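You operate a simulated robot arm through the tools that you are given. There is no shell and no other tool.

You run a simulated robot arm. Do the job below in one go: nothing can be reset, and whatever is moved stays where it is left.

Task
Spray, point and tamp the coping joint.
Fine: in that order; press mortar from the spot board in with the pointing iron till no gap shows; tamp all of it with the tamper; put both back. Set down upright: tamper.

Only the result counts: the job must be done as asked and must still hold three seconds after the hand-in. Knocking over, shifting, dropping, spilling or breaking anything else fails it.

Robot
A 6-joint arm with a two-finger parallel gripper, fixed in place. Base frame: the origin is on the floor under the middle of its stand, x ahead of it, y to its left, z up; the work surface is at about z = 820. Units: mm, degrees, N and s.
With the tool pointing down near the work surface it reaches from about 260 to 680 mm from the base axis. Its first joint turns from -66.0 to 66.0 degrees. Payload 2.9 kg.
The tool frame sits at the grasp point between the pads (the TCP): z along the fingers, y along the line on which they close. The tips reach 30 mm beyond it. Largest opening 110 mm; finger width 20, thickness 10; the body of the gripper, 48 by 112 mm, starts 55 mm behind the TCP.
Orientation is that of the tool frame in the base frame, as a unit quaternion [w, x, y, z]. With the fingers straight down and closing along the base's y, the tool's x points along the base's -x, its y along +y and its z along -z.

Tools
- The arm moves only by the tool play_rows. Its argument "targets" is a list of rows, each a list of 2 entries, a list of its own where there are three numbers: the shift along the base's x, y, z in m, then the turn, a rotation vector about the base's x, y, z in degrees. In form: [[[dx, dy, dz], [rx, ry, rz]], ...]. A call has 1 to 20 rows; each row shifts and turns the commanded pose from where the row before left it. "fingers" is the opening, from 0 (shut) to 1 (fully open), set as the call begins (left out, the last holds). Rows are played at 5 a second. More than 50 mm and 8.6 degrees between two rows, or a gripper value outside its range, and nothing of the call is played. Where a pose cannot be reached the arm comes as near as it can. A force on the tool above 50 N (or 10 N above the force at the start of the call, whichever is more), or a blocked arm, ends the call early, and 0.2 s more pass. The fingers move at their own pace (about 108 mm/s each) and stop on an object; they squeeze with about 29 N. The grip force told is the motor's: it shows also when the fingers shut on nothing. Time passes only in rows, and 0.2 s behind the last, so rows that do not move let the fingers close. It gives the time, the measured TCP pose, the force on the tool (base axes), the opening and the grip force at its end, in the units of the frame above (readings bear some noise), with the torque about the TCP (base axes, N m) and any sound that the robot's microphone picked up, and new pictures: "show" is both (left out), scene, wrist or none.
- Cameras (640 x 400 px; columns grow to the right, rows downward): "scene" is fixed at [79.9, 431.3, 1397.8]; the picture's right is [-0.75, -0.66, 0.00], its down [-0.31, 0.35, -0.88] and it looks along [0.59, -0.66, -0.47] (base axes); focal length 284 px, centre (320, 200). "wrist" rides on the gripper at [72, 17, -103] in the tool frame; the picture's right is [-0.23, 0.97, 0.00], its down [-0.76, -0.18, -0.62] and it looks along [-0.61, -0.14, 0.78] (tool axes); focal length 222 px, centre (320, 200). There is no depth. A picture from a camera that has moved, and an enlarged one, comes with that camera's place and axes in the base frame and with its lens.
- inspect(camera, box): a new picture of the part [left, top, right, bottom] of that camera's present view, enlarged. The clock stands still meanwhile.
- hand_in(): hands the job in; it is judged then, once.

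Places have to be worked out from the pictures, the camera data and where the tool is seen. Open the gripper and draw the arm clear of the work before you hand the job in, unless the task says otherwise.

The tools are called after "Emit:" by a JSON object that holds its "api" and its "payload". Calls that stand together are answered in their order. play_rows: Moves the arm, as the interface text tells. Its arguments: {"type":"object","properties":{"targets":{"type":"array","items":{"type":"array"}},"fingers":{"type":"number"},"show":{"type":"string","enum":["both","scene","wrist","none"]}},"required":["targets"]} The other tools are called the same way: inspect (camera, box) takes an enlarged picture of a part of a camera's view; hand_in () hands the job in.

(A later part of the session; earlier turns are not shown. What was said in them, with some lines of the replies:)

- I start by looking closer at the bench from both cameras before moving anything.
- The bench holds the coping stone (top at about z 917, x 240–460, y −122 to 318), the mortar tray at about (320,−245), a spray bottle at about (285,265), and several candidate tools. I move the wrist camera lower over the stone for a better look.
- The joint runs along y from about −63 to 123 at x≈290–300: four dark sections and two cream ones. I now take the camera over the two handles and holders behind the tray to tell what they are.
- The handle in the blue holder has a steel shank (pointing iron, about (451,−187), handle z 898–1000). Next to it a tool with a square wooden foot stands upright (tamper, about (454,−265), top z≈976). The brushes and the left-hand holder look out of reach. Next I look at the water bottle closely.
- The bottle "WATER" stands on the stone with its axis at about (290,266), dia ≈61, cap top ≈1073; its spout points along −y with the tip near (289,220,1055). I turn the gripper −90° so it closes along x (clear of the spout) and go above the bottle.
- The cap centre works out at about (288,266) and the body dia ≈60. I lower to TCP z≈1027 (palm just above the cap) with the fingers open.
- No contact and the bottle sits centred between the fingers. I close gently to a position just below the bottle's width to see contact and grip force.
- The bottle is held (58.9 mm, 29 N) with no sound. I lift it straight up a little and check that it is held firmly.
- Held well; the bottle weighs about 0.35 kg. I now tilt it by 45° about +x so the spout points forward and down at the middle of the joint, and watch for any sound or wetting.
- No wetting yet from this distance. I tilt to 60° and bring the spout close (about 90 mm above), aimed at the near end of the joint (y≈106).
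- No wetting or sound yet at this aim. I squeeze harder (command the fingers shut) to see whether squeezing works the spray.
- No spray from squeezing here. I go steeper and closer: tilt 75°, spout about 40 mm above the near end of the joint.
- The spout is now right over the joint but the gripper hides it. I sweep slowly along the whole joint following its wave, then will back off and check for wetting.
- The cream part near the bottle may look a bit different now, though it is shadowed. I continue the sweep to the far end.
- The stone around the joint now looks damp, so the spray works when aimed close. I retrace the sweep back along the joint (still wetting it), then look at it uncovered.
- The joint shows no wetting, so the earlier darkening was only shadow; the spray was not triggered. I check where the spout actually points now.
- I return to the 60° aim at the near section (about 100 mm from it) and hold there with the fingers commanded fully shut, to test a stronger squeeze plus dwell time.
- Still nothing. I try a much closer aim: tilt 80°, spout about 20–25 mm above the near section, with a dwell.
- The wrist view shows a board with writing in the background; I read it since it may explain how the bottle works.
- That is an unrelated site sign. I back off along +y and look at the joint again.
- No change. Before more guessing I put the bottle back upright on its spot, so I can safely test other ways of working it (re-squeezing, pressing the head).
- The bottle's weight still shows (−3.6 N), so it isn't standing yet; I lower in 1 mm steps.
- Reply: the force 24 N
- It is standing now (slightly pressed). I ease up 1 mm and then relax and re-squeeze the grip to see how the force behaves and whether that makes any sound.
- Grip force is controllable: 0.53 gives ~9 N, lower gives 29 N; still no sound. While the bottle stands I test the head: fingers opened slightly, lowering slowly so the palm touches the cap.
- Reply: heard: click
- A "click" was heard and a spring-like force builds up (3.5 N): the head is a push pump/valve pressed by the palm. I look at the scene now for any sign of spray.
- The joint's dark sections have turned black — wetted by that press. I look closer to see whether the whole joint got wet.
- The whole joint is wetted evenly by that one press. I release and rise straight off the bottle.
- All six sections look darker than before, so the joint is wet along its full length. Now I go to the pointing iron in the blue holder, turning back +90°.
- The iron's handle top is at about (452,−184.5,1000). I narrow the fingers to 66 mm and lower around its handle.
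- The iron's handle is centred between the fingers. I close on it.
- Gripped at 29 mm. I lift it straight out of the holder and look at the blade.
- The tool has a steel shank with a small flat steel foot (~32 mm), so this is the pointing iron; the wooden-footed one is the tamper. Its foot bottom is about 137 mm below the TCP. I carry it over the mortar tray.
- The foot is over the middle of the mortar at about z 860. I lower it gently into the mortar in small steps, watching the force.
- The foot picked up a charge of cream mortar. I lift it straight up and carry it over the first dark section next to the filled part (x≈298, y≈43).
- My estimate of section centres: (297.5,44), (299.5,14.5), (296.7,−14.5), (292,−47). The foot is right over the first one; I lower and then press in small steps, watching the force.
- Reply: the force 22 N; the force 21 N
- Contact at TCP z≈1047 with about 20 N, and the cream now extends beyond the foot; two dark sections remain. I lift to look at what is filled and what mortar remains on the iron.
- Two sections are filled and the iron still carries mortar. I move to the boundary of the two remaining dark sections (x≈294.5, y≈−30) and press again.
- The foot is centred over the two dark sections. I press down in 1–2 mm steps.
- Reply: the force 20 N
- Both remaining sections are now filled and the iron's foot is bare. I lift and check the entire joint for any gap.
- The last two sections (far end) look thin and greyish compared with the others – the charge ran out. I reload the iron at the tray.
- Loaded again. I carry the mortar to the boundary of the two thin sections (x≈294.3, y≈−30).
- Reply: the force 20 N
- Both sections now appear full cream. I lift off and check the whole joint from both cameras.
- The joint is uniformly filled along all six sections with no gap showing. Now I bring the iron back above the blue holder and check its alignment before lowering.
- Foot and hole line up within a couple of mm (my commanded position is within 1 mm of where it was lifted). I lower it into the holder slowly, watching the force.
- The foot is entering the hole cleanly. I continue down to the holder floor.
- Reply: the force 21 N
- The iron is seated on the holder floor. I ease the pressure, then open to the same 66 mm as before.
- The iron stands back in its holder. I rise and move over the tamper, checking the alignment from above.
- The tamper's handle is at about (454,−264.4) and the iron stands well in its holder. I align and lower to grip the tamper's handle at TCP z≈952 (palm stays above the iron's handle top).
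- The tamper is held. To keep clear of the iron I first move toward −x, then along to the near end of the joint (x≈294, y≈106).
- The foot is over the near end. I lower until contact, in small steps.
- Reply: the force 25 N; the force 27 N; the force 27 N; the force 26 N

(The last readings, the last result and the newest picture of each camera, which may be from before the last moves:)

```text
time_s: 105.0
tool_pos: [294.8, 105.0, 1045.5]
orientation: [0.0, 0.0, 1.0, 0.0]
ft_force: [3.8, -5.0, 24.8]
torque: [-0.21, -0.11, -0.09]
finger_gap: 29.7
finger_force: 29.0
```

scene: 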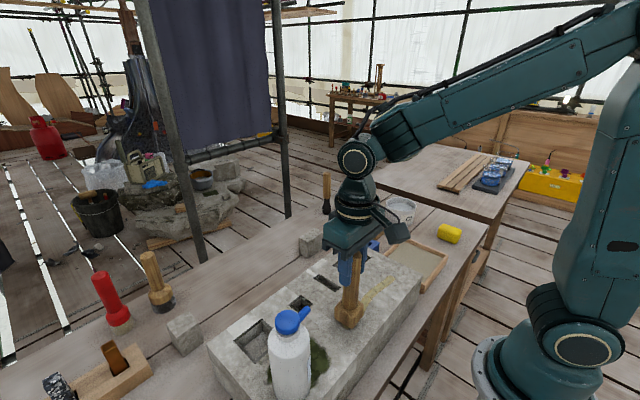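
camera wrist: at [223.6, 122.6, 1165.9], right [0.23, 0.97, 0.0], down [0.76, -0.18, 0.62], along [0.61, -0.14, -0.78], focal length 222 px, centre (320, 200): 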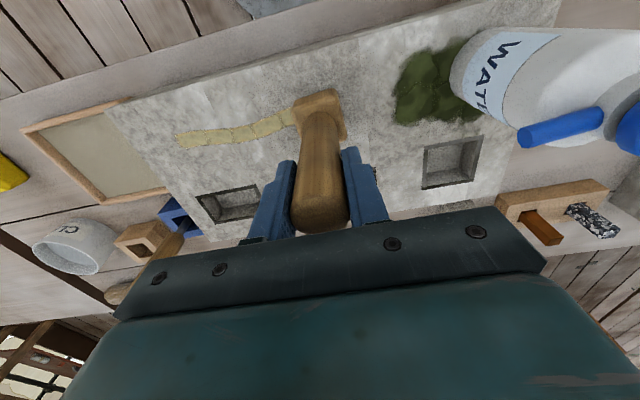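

Contact came at TCP ≈1052 (stone top ≈920) with about 25 N; the handle slipped up a few mm in the grip. I lift and see what the tamping changed.

Emit:
{"api": "play_rows", "payload": {"targets": [[[0, 0, 0.005], [0, 0, 0]], [[0, 0, 0.02], [0, 0, 0]], [[0, 0, 0.03], [0, 0, 0]], [[0, 0, 0], [0, 0, 0]]], "show": "none"}}

Emit:
{"api": "inspect", "payload": {"camera": "scene", "box": [310, 240, 420, 350]}}

Emit:
{"api": "inspect", "payload": {"camera": "wrist", "box": [180, 20, 440, 200]}}

```text
time_s: 106.0
tool_pos: [293.8, 105.2, 1099.9]
orientation: [0.0, 0.001, 1.0, -0.001]
ft_force: [0.0, 0.6, -2.6]
torque: [0.0, -0.01, -0.01]
finger_gap: 29.3
finger_force: 28.8
```

```text
3.64 times, centred on (365, 295) of scene
camera zoom: at [79.9, 431.3, 1397.8], right [-0.75, -0.66, 0.0], down [-0.31, 0.35, -0.88], along [0.59, -0.66, -0.47], focal length 1031 px, centre (156, -146)
```

zoom: 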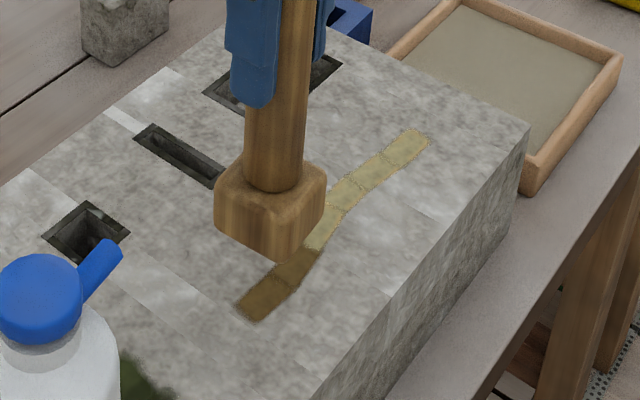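

```text
2.22 times, centred on (310, 110) of wrist
camera zoom: at [222.9, 122.0, 1204.0], right [0.23, 0.97, 0.0], down [0.76, -0.18, 0.62], along [0.61, -0.14, -0.78], focal length 494 px, centre (342, 400)
```

zoom: 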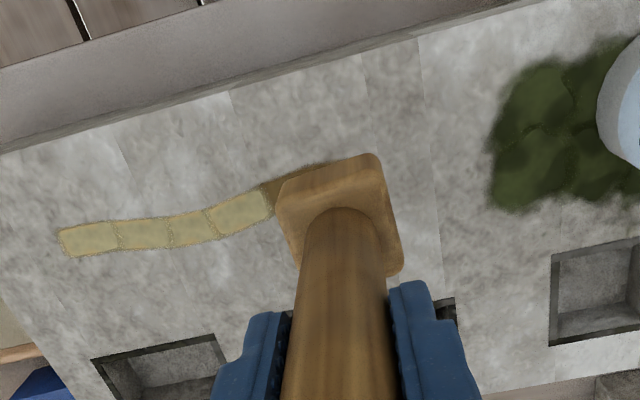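

That press turned the two nearest sections brown – tamped. Next press at the boundary of sections 3 and 4 (x≈299, y≈29).

Emit:
{"api": "play_rows", "payload": {"targets": [[[0.0025, -0.038, 0], [0, 0, 0]], [[0.0025, -0.038, 0], [0, 0, 0]], [[0, 0, -0.025], [0, 0, 0]], [[0, 0, -0.015], [0, 0, 0]], [[0, 0, -0.008], [0, 0, 0]], [[0, 0, 0], [0, 0, 0]]], "show": "none"}}

Emit:
{"api": "inspect", "payload": {"camera": "wrist", "box": [180, 20, 440, 200]}}

```text
time_s: 107.4
tool_pos: [298.7, 29.8, 1052.7]
orientation: [0.0, 0.0, 1.0, 0.0]
ft_force: [0.3, 0.6, -2.6]
torque: [0.03, 0.03, -0.01]
finger_gap: 29.6
finger_force: 29.4
```

```text
2.22 times, centred on (310, 110) of wrist
camera zoom: at [228.1, 46.9, 1157.2], right [0.23, 0.97, 0.0], down [0.76, -0.18, 0.62], along [0.61, -0.14, -0.78], focal length 494 px, centre (342, 400)
```

zoom: 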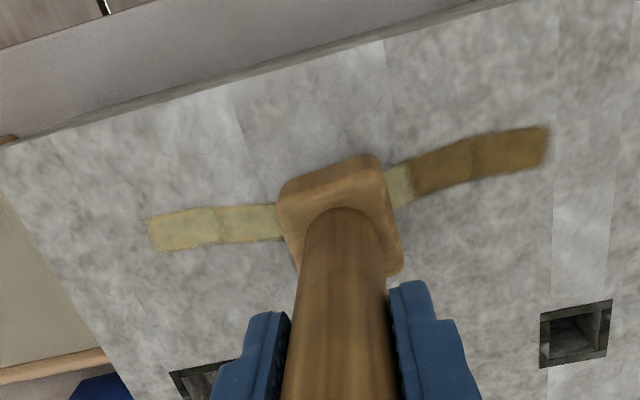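

Emit:
{"api": "play_rows", "payload": {"targets": [[[0, 0, -0.003], [0, 0, 0]], [[0, 0, -0.002], [0, 0, 0]], [[0, 0, 0], [0, 0, 0]]], "show": "none"}}

```text
time_s: 108.2
tool_pos: [298.5, 30.4, 1049.1]
orientation: [0.0, -0.001, 1.0, 0.0]
ft_force: [0.5, 0.1, -3.0]
torque: [-0.01, 0.01, 0.01]
finger_gap: 29.9
finger_force: 29.1
```

Emit:
{"api": "play_rows", "payload": {"targets": [[[0, 0, -0.0015], [0, 0, 0]], [[0, 0, 0], [0, 0, 0]]], "show": "none"}}

Emit:
{"api": "play_rows", "payload": {"targets": [[[0, 0, -0.001], [0, 0, 0]], [[0, 0, 0], [0, 0, 0]]], "show": "none"}}

```text
time_s: 108.8
tool_pos: [299.0, 30.9, 1046.1]
orientation: [0.0, 0.0, 1.0, 0.001]
ft_force: [0.0, 0.0, -2.4]
torque: [0.02, -0.05, -0.04]
finger_gap: 29.6
finger_force: 28.5
```

```text
time_s: 109.4
tool_pos: [299.1, 29.9, 1045.5]
orientation: [0.001, 0.0, 1.0, 0.001]
ft_force: [-2.9, -0.4, 11.6]
torque: [0.04, 0.33, 0.0]
finger_gap: 29.7
finger_force: 28.9
```

Contact at 11.6 N; one more millimetre to give the same firm press as before.

Emit:
{"api": "play_rows", "payload": {"targets": [[[0, 0, -0.001], [0, 0, 0]], [[0, 0, 0], [0, 0, 0]]], "show": "none"}}

Emit:
{"api": "inspect", "payload": {"camera": "wrist", "box": [180, 20, 440, 200]}}

```text
time_s: 110.0
tool_pos: [299.9, 30.1, 1044.2]
orientation: [0.002, 0.001, 1.0, 0.0]
ft_force: [-4.7, -0.6, 26.7]
torque: [0.04, -0.11, -0.08]
finger_gap: 29.7
finger_force: 29.4
```

```text
2.22 times, centred on (310, 110) of wrist
camera zoom: at [228.2, 46.8, 1148.7], right [0.23, 0.97, 0.0], down [0.76, -0.18, 0.63], along [0.61, -0.14, -0.78], focal length 494 px, centre (342, 400)
```

zoom: 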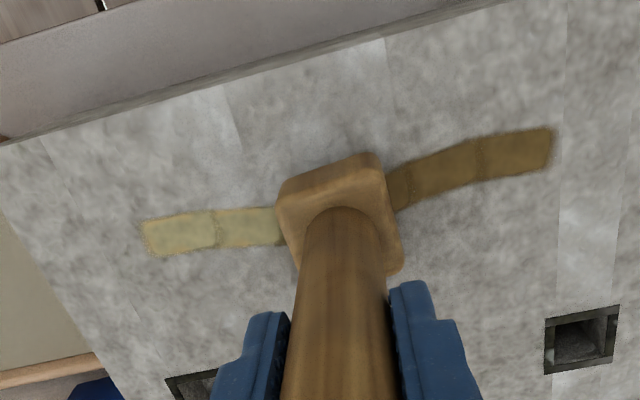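

Section 4 is brown now (section 3 is under the foot). I lift and go to the last two sections (x≈293.5, y≈−31).

Emit:
{"api": "play_rows", "payload": {"targets": [[[0, 0, 0.005], [0, 0, 0]], [[0, 0, 0.015], [0, 0, 0]], [[0, 0, 0.015], [0, 0, 0]], [[-0.003, -0.03, 0], [0, 0, 0]], [[-0.0025, -0.031, 0], [0, 0, 0]], [[0, 0, -0.015], [0, 0, 0]], [[0, 0, -0.01], [0, 0, 0]], [[0, 0, -0.006], [0, 0, 0]], [[0, 0, 0], [0, 0, 0]]], "show": "none"}}

Emit:
{"api": "inspect", "payload": {"camera": "wrist", "box": [180, 20, 440, 200]}}

```text
time_s: 112.0
tool_pos: [293.2, -31.9, 1049.3]
orientation: [0.0, 0.0, 1.0, 0.0]
ft_force: [0.2, -0.6, -2.6]
torque: [0.01, 0.02, 0.0]
finger_gap: 29.5
finger_force: 28.8
```

```text
2.22 times, centred on (310, 110) of wrist
camera zoom: at [222.5, -14.5, 1151.9], right [0.23, 0.97, 0.0], down [0.76, -0.18, 0.62], along [0.61, -0.14, -0.78], focal length 494 px, centre (342, 400)
```

zoom: 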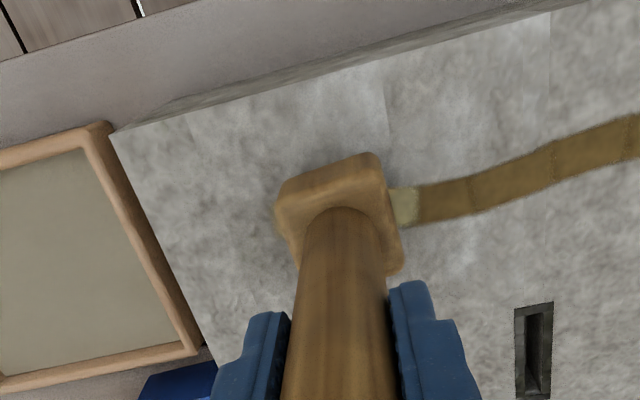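

Sections 3–6 are tamped. I press the last two.

Emit:
{"api": "play_rows", "payload": {"targets": [[[0, 0, -0.003], [0, 0, 0]], [[0, 0, -0.001], [0, 0, 0]], [[0, 0, 0], [0, 0, 0]]], "show": "none"}}

Emit:
{"api": "play_rows", "payload": {"targets": [[[0, 0, -0.001], [0, 0, 0]], [[0, 0, 0], [0, 0, 0]]], "show": "none"}}

```text
time_s: 112.8
tool_pos: [294.2, -30.7, 1045.1]
orientation: [0.001, 0.0, 1.0, 0.0]
ft_force: [-6.5, 1.6, 21.7]
torque: [0.07, 0.39, -0.03]
finger_gap: 29.7
finger_force: 29.2
```

```text
time_s: 113.4
tool_pos: [295.2, -31.2, 1044.5]
orientation: [0.001, 0.0, 1.0, -0.001]
ft_force: [-3.4, -0.6, 25.4]
torque: [-0.08, -0.22, -0.1]
finger_gap: 29.5
finger_force: 28.9
```

Pressed at 25 N. I lift, shift aside and inspect the whole joint.

Emit:
{"api": "play_rows", "payload": {"targets": [[[0, 0, 0.005], [0, 0, 0]], [[0, 0, 0.02], [0, 0, 0]], [[0, 0, 0.04], [0, 0, 0]], [[0.009, -0.04, 0.01], [0, 0, 0]], [[0.009, -0.045, 0], [0, 0, 0]], [[0.009, -0.045, 0], [0, 0, 0]], [[0, 0, 0], [0, 0, 0]]], "show": "none"}}

Emit:
{"api": "inspect", "payload": {"camera": "scene", "box": [320, 250, 420, 340]}}

Emit:
{"api": "inspect", "payload": {"camera": "wrist", "box": [300, 0, 600, 180]}}

```text
time_s: 115.0
tool_pos: [320.2, -161.0, 1120.1]
orientation: [-0.001, 0.001, 1.0, 0.0]
ft_force: [0.3, 0.8, -1.6]
torque: [-0.02, 0.01, -0.01]
finger_gap: 29.3
finger_force: 29.3
```

```text
4.44 times, centred on (370, 295) of scene
camera zoom: at [79.9, 431.3, 1397.8], right [-0.75, -0.66, 0.0], down [-0.31, 0.35, -0.88], along [0.59, -0.66, -0.47], focal length 1260 px, centre (98, -222)
```

zoom: 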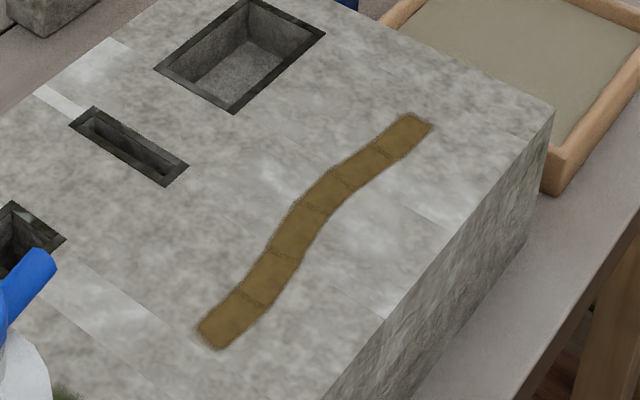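

```text
2.13 times, centred on (450, 90) of wrist
camera zoom: at [250.2, -144.4, 1222.7], right [0.23, 0.97, 0.0], down [0.76, -0.18, 0.62], along [0.61, -0.14, -0.78], focal length 474 px, centre (43, 435)
```

zoom: 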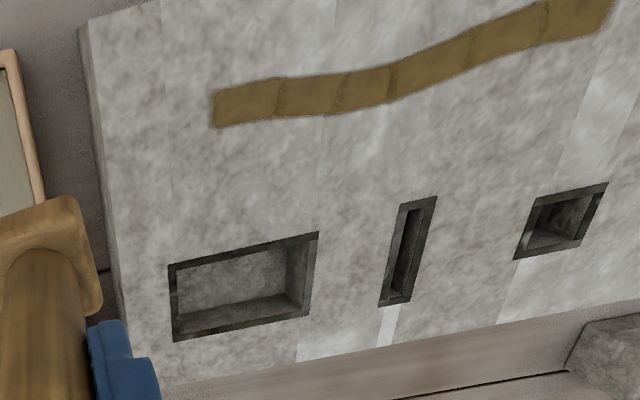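

All six sections are evenly tamped. Now I return the tamper: retracing my commanded offsets to directly above its original spot, stopping above block height to check alignment.

Emit:
{"api": "play_rows", "payload": {"targets": [[[0, -0.035, 0], [0, 0, 0]], [[0, -0.035, 0], [0, 0, 0]], [[0, -0.034, 0], [0, 0, 0]], [[0.045, 0, 0], [0, 0, 0]], [[0.045, 0, 0], [0, 0, 0]], [[0.0435, 0, 0], [0, 0, 0]], [[0, 0, 0], [0, 0, 0]], [[0, 0, -0.04], [0, 0, 0]], [[0, 0, -0.04], [0, 0, 0]], [[0, 0, -0.03], [0, 0, 0]], [[0, 0, 0], [0, 0, 0]]], "show": "both"}}

Emit:
{"api": "inspect", "payload": {"camera": "wrist", "box": [220, 40, 440, 220]}}

Emit:
{"api": "inspect", "payload": {"camera": "scene", "box": [340, 180, 420, 260]}}

```text
time_s: 117.4
tool_pos: [454.8, -265.6, 1009.3]
orientation: [0.001, 0.001, 1.0, 0.0]
ft_force: [-0.3, -0.3, -2.5]
torque: [0.02, 0.03, 0.01]
finger_gap: 29.3
finger_force: 28.9
camera wrist: at [383.2, -247.4, 1113.1], right [0.23, 0.97, 0.0], down [0.76, -0.18, 0.62], along [0.61, -0.14, -0.78], focal length 222 px, centre (320, 200)
```

scene: 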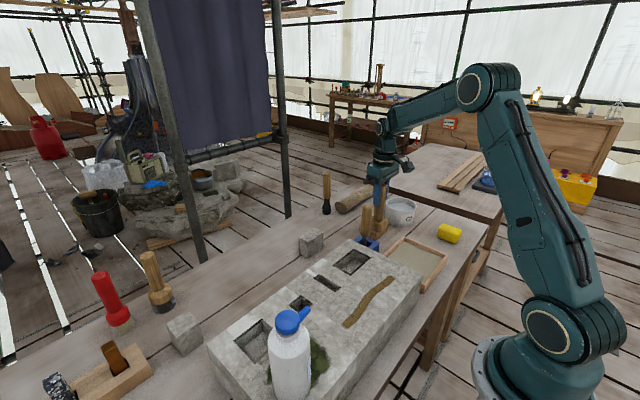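
wrist: 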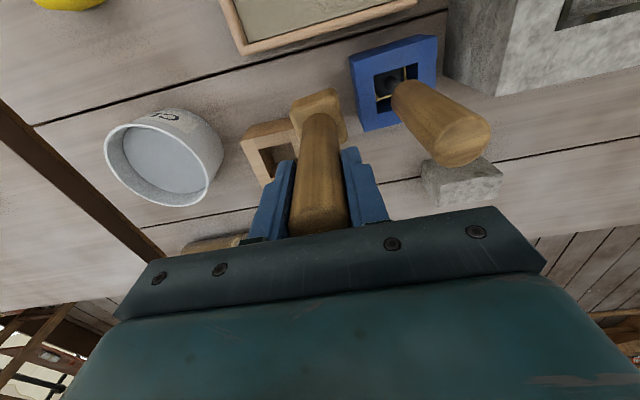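

```text
2.22 times, centred on (330, 130) of wrist
camera zoom: at [383.2, -247.4, 1113.1], right [0.23, 0.97, 0.0], down [0.76, -0.18, 0.62], along [0.61, -0.14, -0.78], focal length 494 px, centre (298, 356)
```

zoom: 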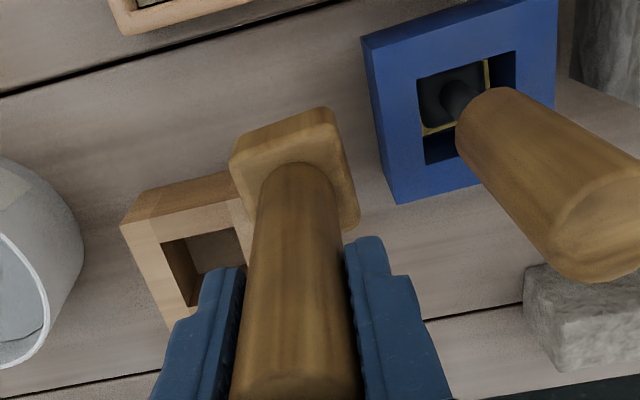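

```text
5.00 times, centred on (380, 220) of scene
camera zoom: at [79.9, 431.3, 1397.8], right [-0.75, -0.66, 0.0], down [-0.31, 0.35, -0.88], along [0.59, -0.66, -0.47], focal length 1418 px, centre (20, 100)
```

zoom: 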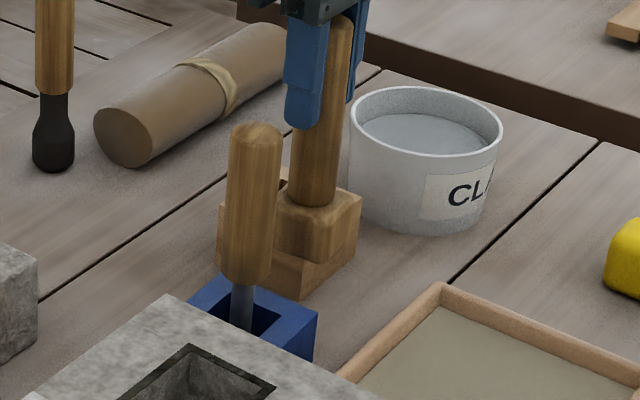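

Alignment looks as when it was picked up. I lower slowly beside the wooden block (shifted 1 mm toward +y for clearance).

Emit:
{"api": "play_rows", "payload": {"targets": [[[0, 0.001, -0.015], [0, 0, 0]], [[0, 0, -0.01], [0, 0, 0]], [[0, 0, 0], [0, 0, 0]]], "show": "none"}}

Emit:
{"api": "play_rows", "payload": {"targets": [[[0, 0, -0.01], [0, 0, 0]], [[0, 0, -0.01], [0, 0, 0]], [[0, 0, 0], [0, 0, 0]]], "show": "wrist"}}

Emit:
{"api": "inspect", "payload": {"camera": "wrist", "box": [220, 40, 440, 220]}}

```text
time_s: 118.2
tool_pos: [454.4, -261.7, 983.8]
orientation: [0.0, 0.0, 1.0, 0.0]
ft_force: [0.1, -1.1, -2.8]
torque: [-0.01, 0.0, 0.01]
finger_gap: 29.2
finger_force: 28.8
```

```text
time_s: 119.0
tool_pos: [454.2, -264.5, 962.6]
orientation: [0.001, 0.0, 1.0, 0.0]
ft_force: [-0.7, 1.0, -2.1]
torque: [0.02, 0.01, 0.02]
finger_gap: 29.3
finger_force: 29.4
camera wrist: at [383.0, -247.6, 1067.2], right [0.23, 0.97, 0.0], down [0.76, -0.18, 0.62], along [0.61, -0.14, -0.78], focal length 222 px, centre (320, 200)
```

wrist: 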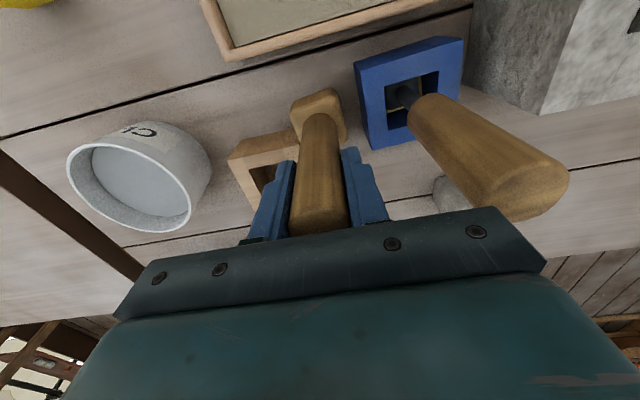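

```text
2.22 times, centred on (330, 130) of wrist
camera zoom: at [383.0, -247.6, 1067.2], right [0.23, 0.97, 0.0], down [0.76, -0.18, 0.62], along [0.61, -0.14, -0.78], focal length 494 px, centre (298, 356)
```

zoom: 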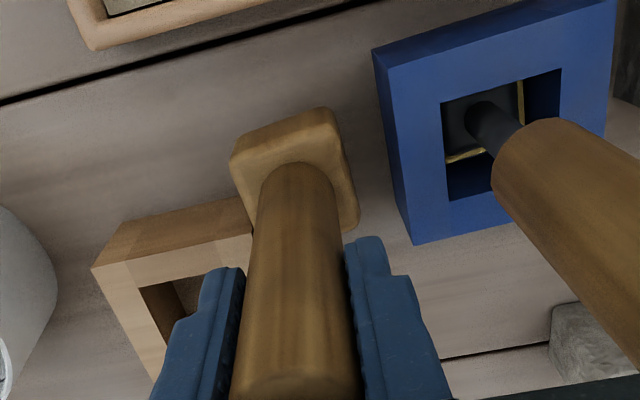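

No contact with the block. I continue to the bench in small steps.

Emit:
{"api": "play_rows", "payload": {"targets": [[[0, 0, -0.008], [0, 0, 0]], [[0, 0, -0.005], [0, 0, 0]], [[0, 0, 0], [0, 0, 0]]], "show": "none"}}

Emit:
{"api": "play_rows", "payload": {"targets": [[[0, 0, -0.002], [0, 0, 0]], [[0, 0, 0], [0, 0, 0]]], "show": "none"}}

```text
time_s: 119.8
tool_pos: [454.6, -263.7, 950.6]
orientation: [0.0, 0.0, 1.0, 0.0]
ft_force: [-0.3, 0.0, -2.6]
torque: [-0.01, 0.02, 0.03]
finger_gap: 29.7
finger_force: 29.2
```

```text
time_s: 120.4
tool_pos: [454.0, -264.6, 948.9]
orientation: [0.0, -0.001, 1.0, 0.0]
ft_force: [1.2, -0.4, -2.1]
torque: [-0.01, 0.01, -0.01]
finger_gap: 29.6
finger_force: 28.9
```

Emit:
{"api": "play_rows", "payload": {"targets": [[[0, 0, -0.0015], [0, 0, 0]], [[0, 0, 0], [0, 0, 0]]], "show": "none"}}

Emit:
{"api": "play_rows", "payload": {"targets": [[[0, 0, -0.001], [0, 0, 0]], [[0, 0, 0], [0, 0, 0]]], "show": "none"}}

Emit:
{"api": "play_rows", "payload": {"targets": [[[0, 0, -0.001], [0, 0, 0]], [[0, 0, 0], [0, 0, 0]]], "show": "none"}}

```text
time_s: 121.0
tool_pos: [453.6, -264.1, 947.4]
orientation: [0.0, 0.0, 1.0, -0.001]
ft_force: [0.4, -1.1, -1.9]
torque: [0.01, -0.01, -0.02]
finger_gap: 29.6
finger_force: 28.5
```

```text
time_s: 121.6
tool_pos: [454.2, -262.6, 945.9]
orientation: [0.0, 0.0, 1.0, 0.001]
ft_force: [0.7, 0.8, -2.8]
torque: [0.02, -0.02, -0.03]
finger_gap: 29.7
finger_force: 29.3
```

```text
time_s: 122.2
tool_pos: [453.5, -262.5, 945.9]
orientation: [0.001, 0.0, 1.0, 0.0]
ft_force: [0.3, 0.4, -2.3]
torque: [0.01, -0.01, 0.0]
finger_gap: 29.9
finger_force: 28.7
```

Emit:
{"api": "play_rows", "payload": {"targets": [[[0, 0, -0.001], [0, 0, 0]], [[0, 0, 0], [0, 0, 0]]], "show": "none"}}

Emit:
{"api": "play_rows", "payload": {"targets": [[[0, 0, -0.001], [0, 0, 0]], [[0, 0, 0], [0, 0, 0]]], "show": "none"}}

```text
time_s: 122.8
tool_pos: [454.8, -264.0, 944.8]
orientation: [0.0, 0.0, 1.0, 0.0]
ft_force: [-0.4, 1.1, -0.5]
torque: [-0.03, 0.03, -0.01]
finger_gap: 29.3
finger_force: 29.0
```

```text
time_s: 123.4
tool_pos: [453.9, -263.9, 944.8]
orientation: [0.001, -0.001, 1.0, 0.0]
ft_force: [-4.0, 3.2, 11.1]
torque: [0.23, 0.26, 0.0]
finger_gap: 29.7
finger_force: 29.2
```

The tamper is standing on the bench. I ease up half a millimetre and open to 66 mm.

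Emit:
{"api": "play_rows", "payload": {"targets": [[[0, 0, 0.0006], [0, 0, 0]], [[0, 0, 0], [0, 0, 0]]], "show": "none"}}

Emit:
{"api": "play_rows", "payload": {"targets": [[[0, 0, 0], [0, 0, 0]], [[0, 0, 0], [0, 0, 0]], [[0, 0, 0], [0, 0, 0]]], "fingers": 0.6, "show": "both"}}

Emit:
{"api": "inspect", "payload": {"camera": "scene", "box": [340, 180, 420, 260]}}

```text
time_s: 124.0
tool_pos: [453.3, -262.8, 944.6]
orientation: [0.001, 0.0, 1.0, 0.0]
ft_force: [-3.2, 3.3, 10.5]
torque: [0.2, 0.14, 0.01]
finger_gap: 29.6
finger_force: 29.3
```

```text
time_s: 124.8
tool_pos: [454.1, -264.2, 944.3]
orientation: [0.001, 0.0, 1.0, 0.0]
ft_force: [-0.1, 0.4, 0.2]
torque: [0.02, 0.03, 0.01]
finger_gap: 66.1
finger_force: 0.0
camera wrist: at [383.1, -247.4, 1047.2], right [0.23, 0.97, 0.0], down [0.76, -0.18, 0.62], along [0.61, -0.14, -0.78], focal length 222 px, centre (320, 200)
```

scene: 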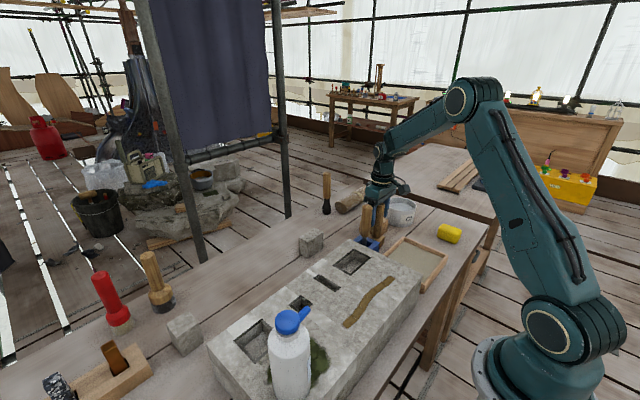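
wrist: 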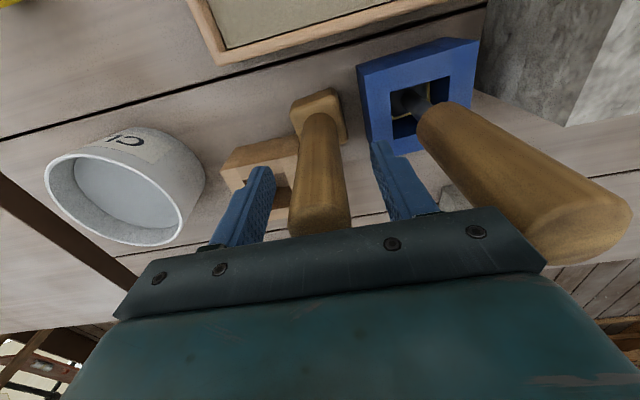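

```text
5.00 times, centred on (380, 220) of scene
camera zoom: at [79.9, 431.3, 1397.8], right [-0.75, -0.66, 0.0], down [-0.31, 0.35, -0.88], along [0.59, -0.66, -0.47], focal length 1418 px, centre (20, 100)
```

zoom: 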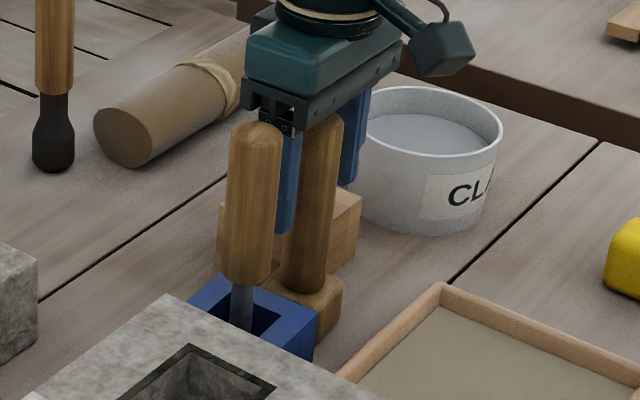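

The tamper stands free. I raise straight up and draw the arm clear, then check everything.

Emit:
{"api": "play_rows", "payload": {"targets": [[[0, 0, 0.02], [0, 0, 0]], [[0, 0, 0.03], [0, 0, 0]], [[0, 0, 0.045], [0, 0, 0]], [[0, 0, 0.045], [0, 0, 0]], [[0, 0, 0.045], [0, 0, 0]], [[-0.01, 0.03, 0.035], [0, 0, 0]], [[-0.015, 0.04, 0.025], [0, 0, 0]], [[-0.015, 0.04, 0.025], [0, 0, 0]], [[-0.015, 0.04, 0.02], [0, 0, 0]], [[-0.015, 0.04, 0.02], [0, 0, 0]], [[0, 0, 0], [0, 0, 0]], [[0, 0, 0], [0, 0, 0]]], "show": "both"}}

Emit:
{"api": "inspect", "payload": {"camera": "scene", "box": [320, 180, 440, 280]}}

Emit:
{"api": "inspect", "payload": {"camera": "scene", "box": [200, 220, 460, 400]}}

Emit:
{"api": "inspect", "payload": {"camera": "wrist", "box": [80, 0, 360, 175]}}

```text
time_s: 127.4
tool_pos: [385.9, -73.9, 1253.2]
orientation: [0.0, 0.001, 1.0, -0.001]
ft_force: [-0.3, -0.7, -0.6]
torque: [-0.02, 0.01, 0.0]
finger_gap: 66.1
finger_force: 0.1
camera wrist: at [313.5, -57.0, 1356.9], right [0.23, 0.97, 0.0], down [0.76, -0.18, 0.62], along [0.61, -0.14, -0.78], focal length 222 px, centre (320, 200)
```

scene: 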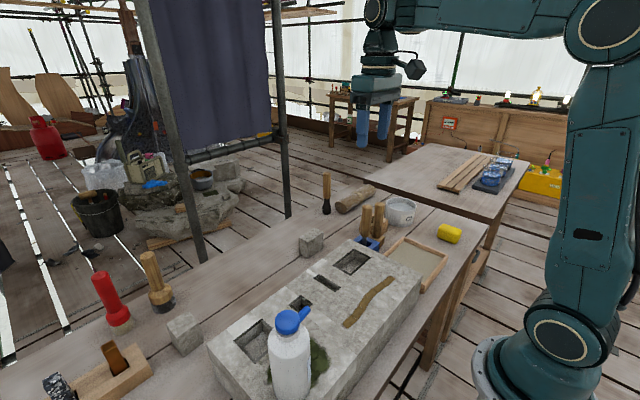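
wrist: 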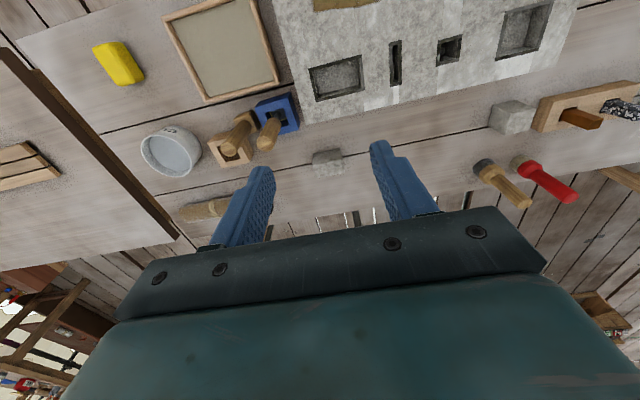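

```text
4.00 times, centred on (380, 230) of scene
camera zoom: at [79.8, 431.3, 1397.8], right [-0.75, -0.66, 0.0], down [-0.31, 0.35, -0.88], along [0.59, -0.66, -0.47], focal length 1134 px, centre (80, 80)
```

zoom: 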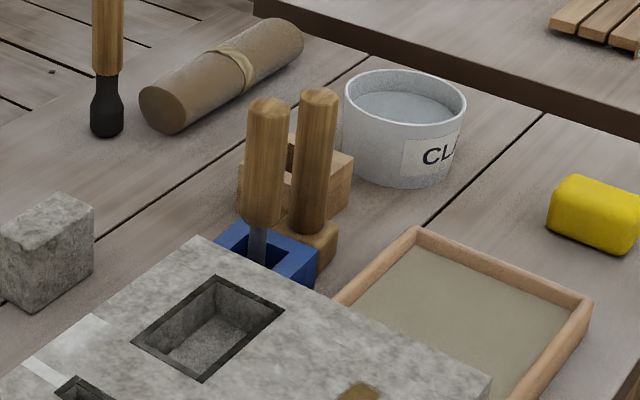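

```text
2.22 times, centred on (330, 310) of scene
camera zoom: at [79.8, 431.3, 1397.8], right [-0.75, -0.66, 0.0], down [-0.31, 0.35, -0.88], along [0.59, -0.66, -0.47], focal length 630 px, centre (298, -44)
```

zoom: 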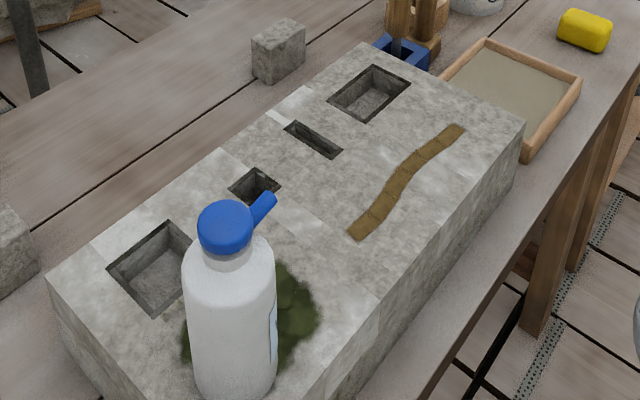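

```text
2.29 times, centred on (220, 88) of wrist
camera zoom: at [313.5, -57.0, 1356.9], right [0.23, 0.97, 0.0], down [0.76, -0.18, 0.62], along [0.61, -0.14, -0.78], focal length 508 px, centre (549, 457)
```

zoom: 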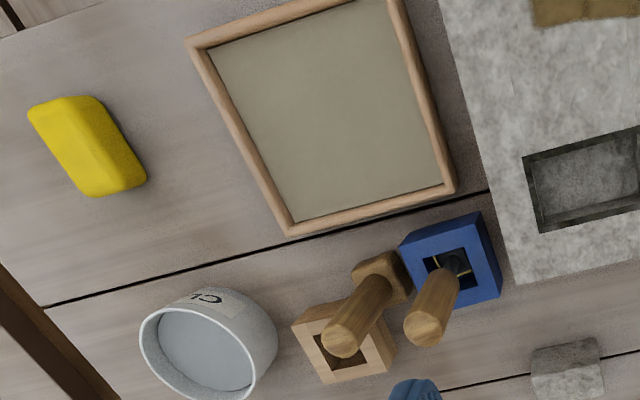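

Everything checks out: the joint is fully filled and tamped along all six sections, the iron is back in its blue holder, the tamper stands upright on its spot, and the bottle stands where it was. I open the gripper fully and let things settle once more before handing in.

Emit:
{"api": "play_rows", "payload": {"targets": [[[0, 0, 0.01], [0, 0, 0]], [[0, 0, 0.01], [0, 0, 0]], [[0, 0, 0], [0, 0, 0]], [[0, 0, 0], [0, 0, 0]], [[0, 0, 0], [0, 0, 0]]], "fingers": 1, "show": "scene"}}

```text
time_s: 128.6
tool_pos: [384.7, -74.9, 1274.0]
orientation: [0.0, 0.0, 1.0, -0.001]
ft_force: [0.1, 0.2, -0.5]
torque: [0.01, 0.0, -0.03]
finger_gap: 110.0
finger_force: 0.0
```

scene: 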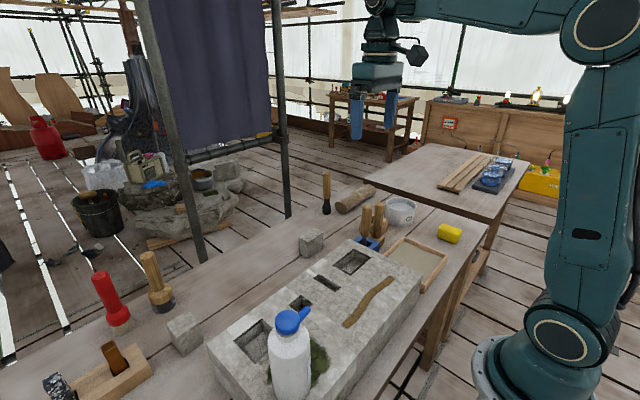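

The scene is steady, the gripper is open and the arm is clear, so I hand the job in.

Emit:
{"api": "hand_in", "payload": {}}

```text
The job is handed in.
```

I sprayed, pointed and tamped the coping joint in that order, and handed the job in. The hand-in only confirmed receipt; it gave no result.

- **Spray:** One press on the bottle head wetted the full length of the joint. The bottle is back on the stone, about 2–3 mm from where it started.
- **Point:** It took two loads of mortar from the spot board, because the two sections at the end nearest the spot board came out thin after the first load. No gap showed after the second.
- **Tamp:** Three presses at about 25 N covered all six sections, and the whole joint changed colour evenly.
- **Put back:** The iron is in the blue holder and still has some mortar on its foot. The tamper is standing upright on its original spot, about 1 mm from where it was.

I took the steel-footed tool to be the pointing iron and the wooden-footed one to be the tamper. Nothing in the pictures looked knocked over, spilled or shifted, and I left the arm raised clear of the work with the gripper open.
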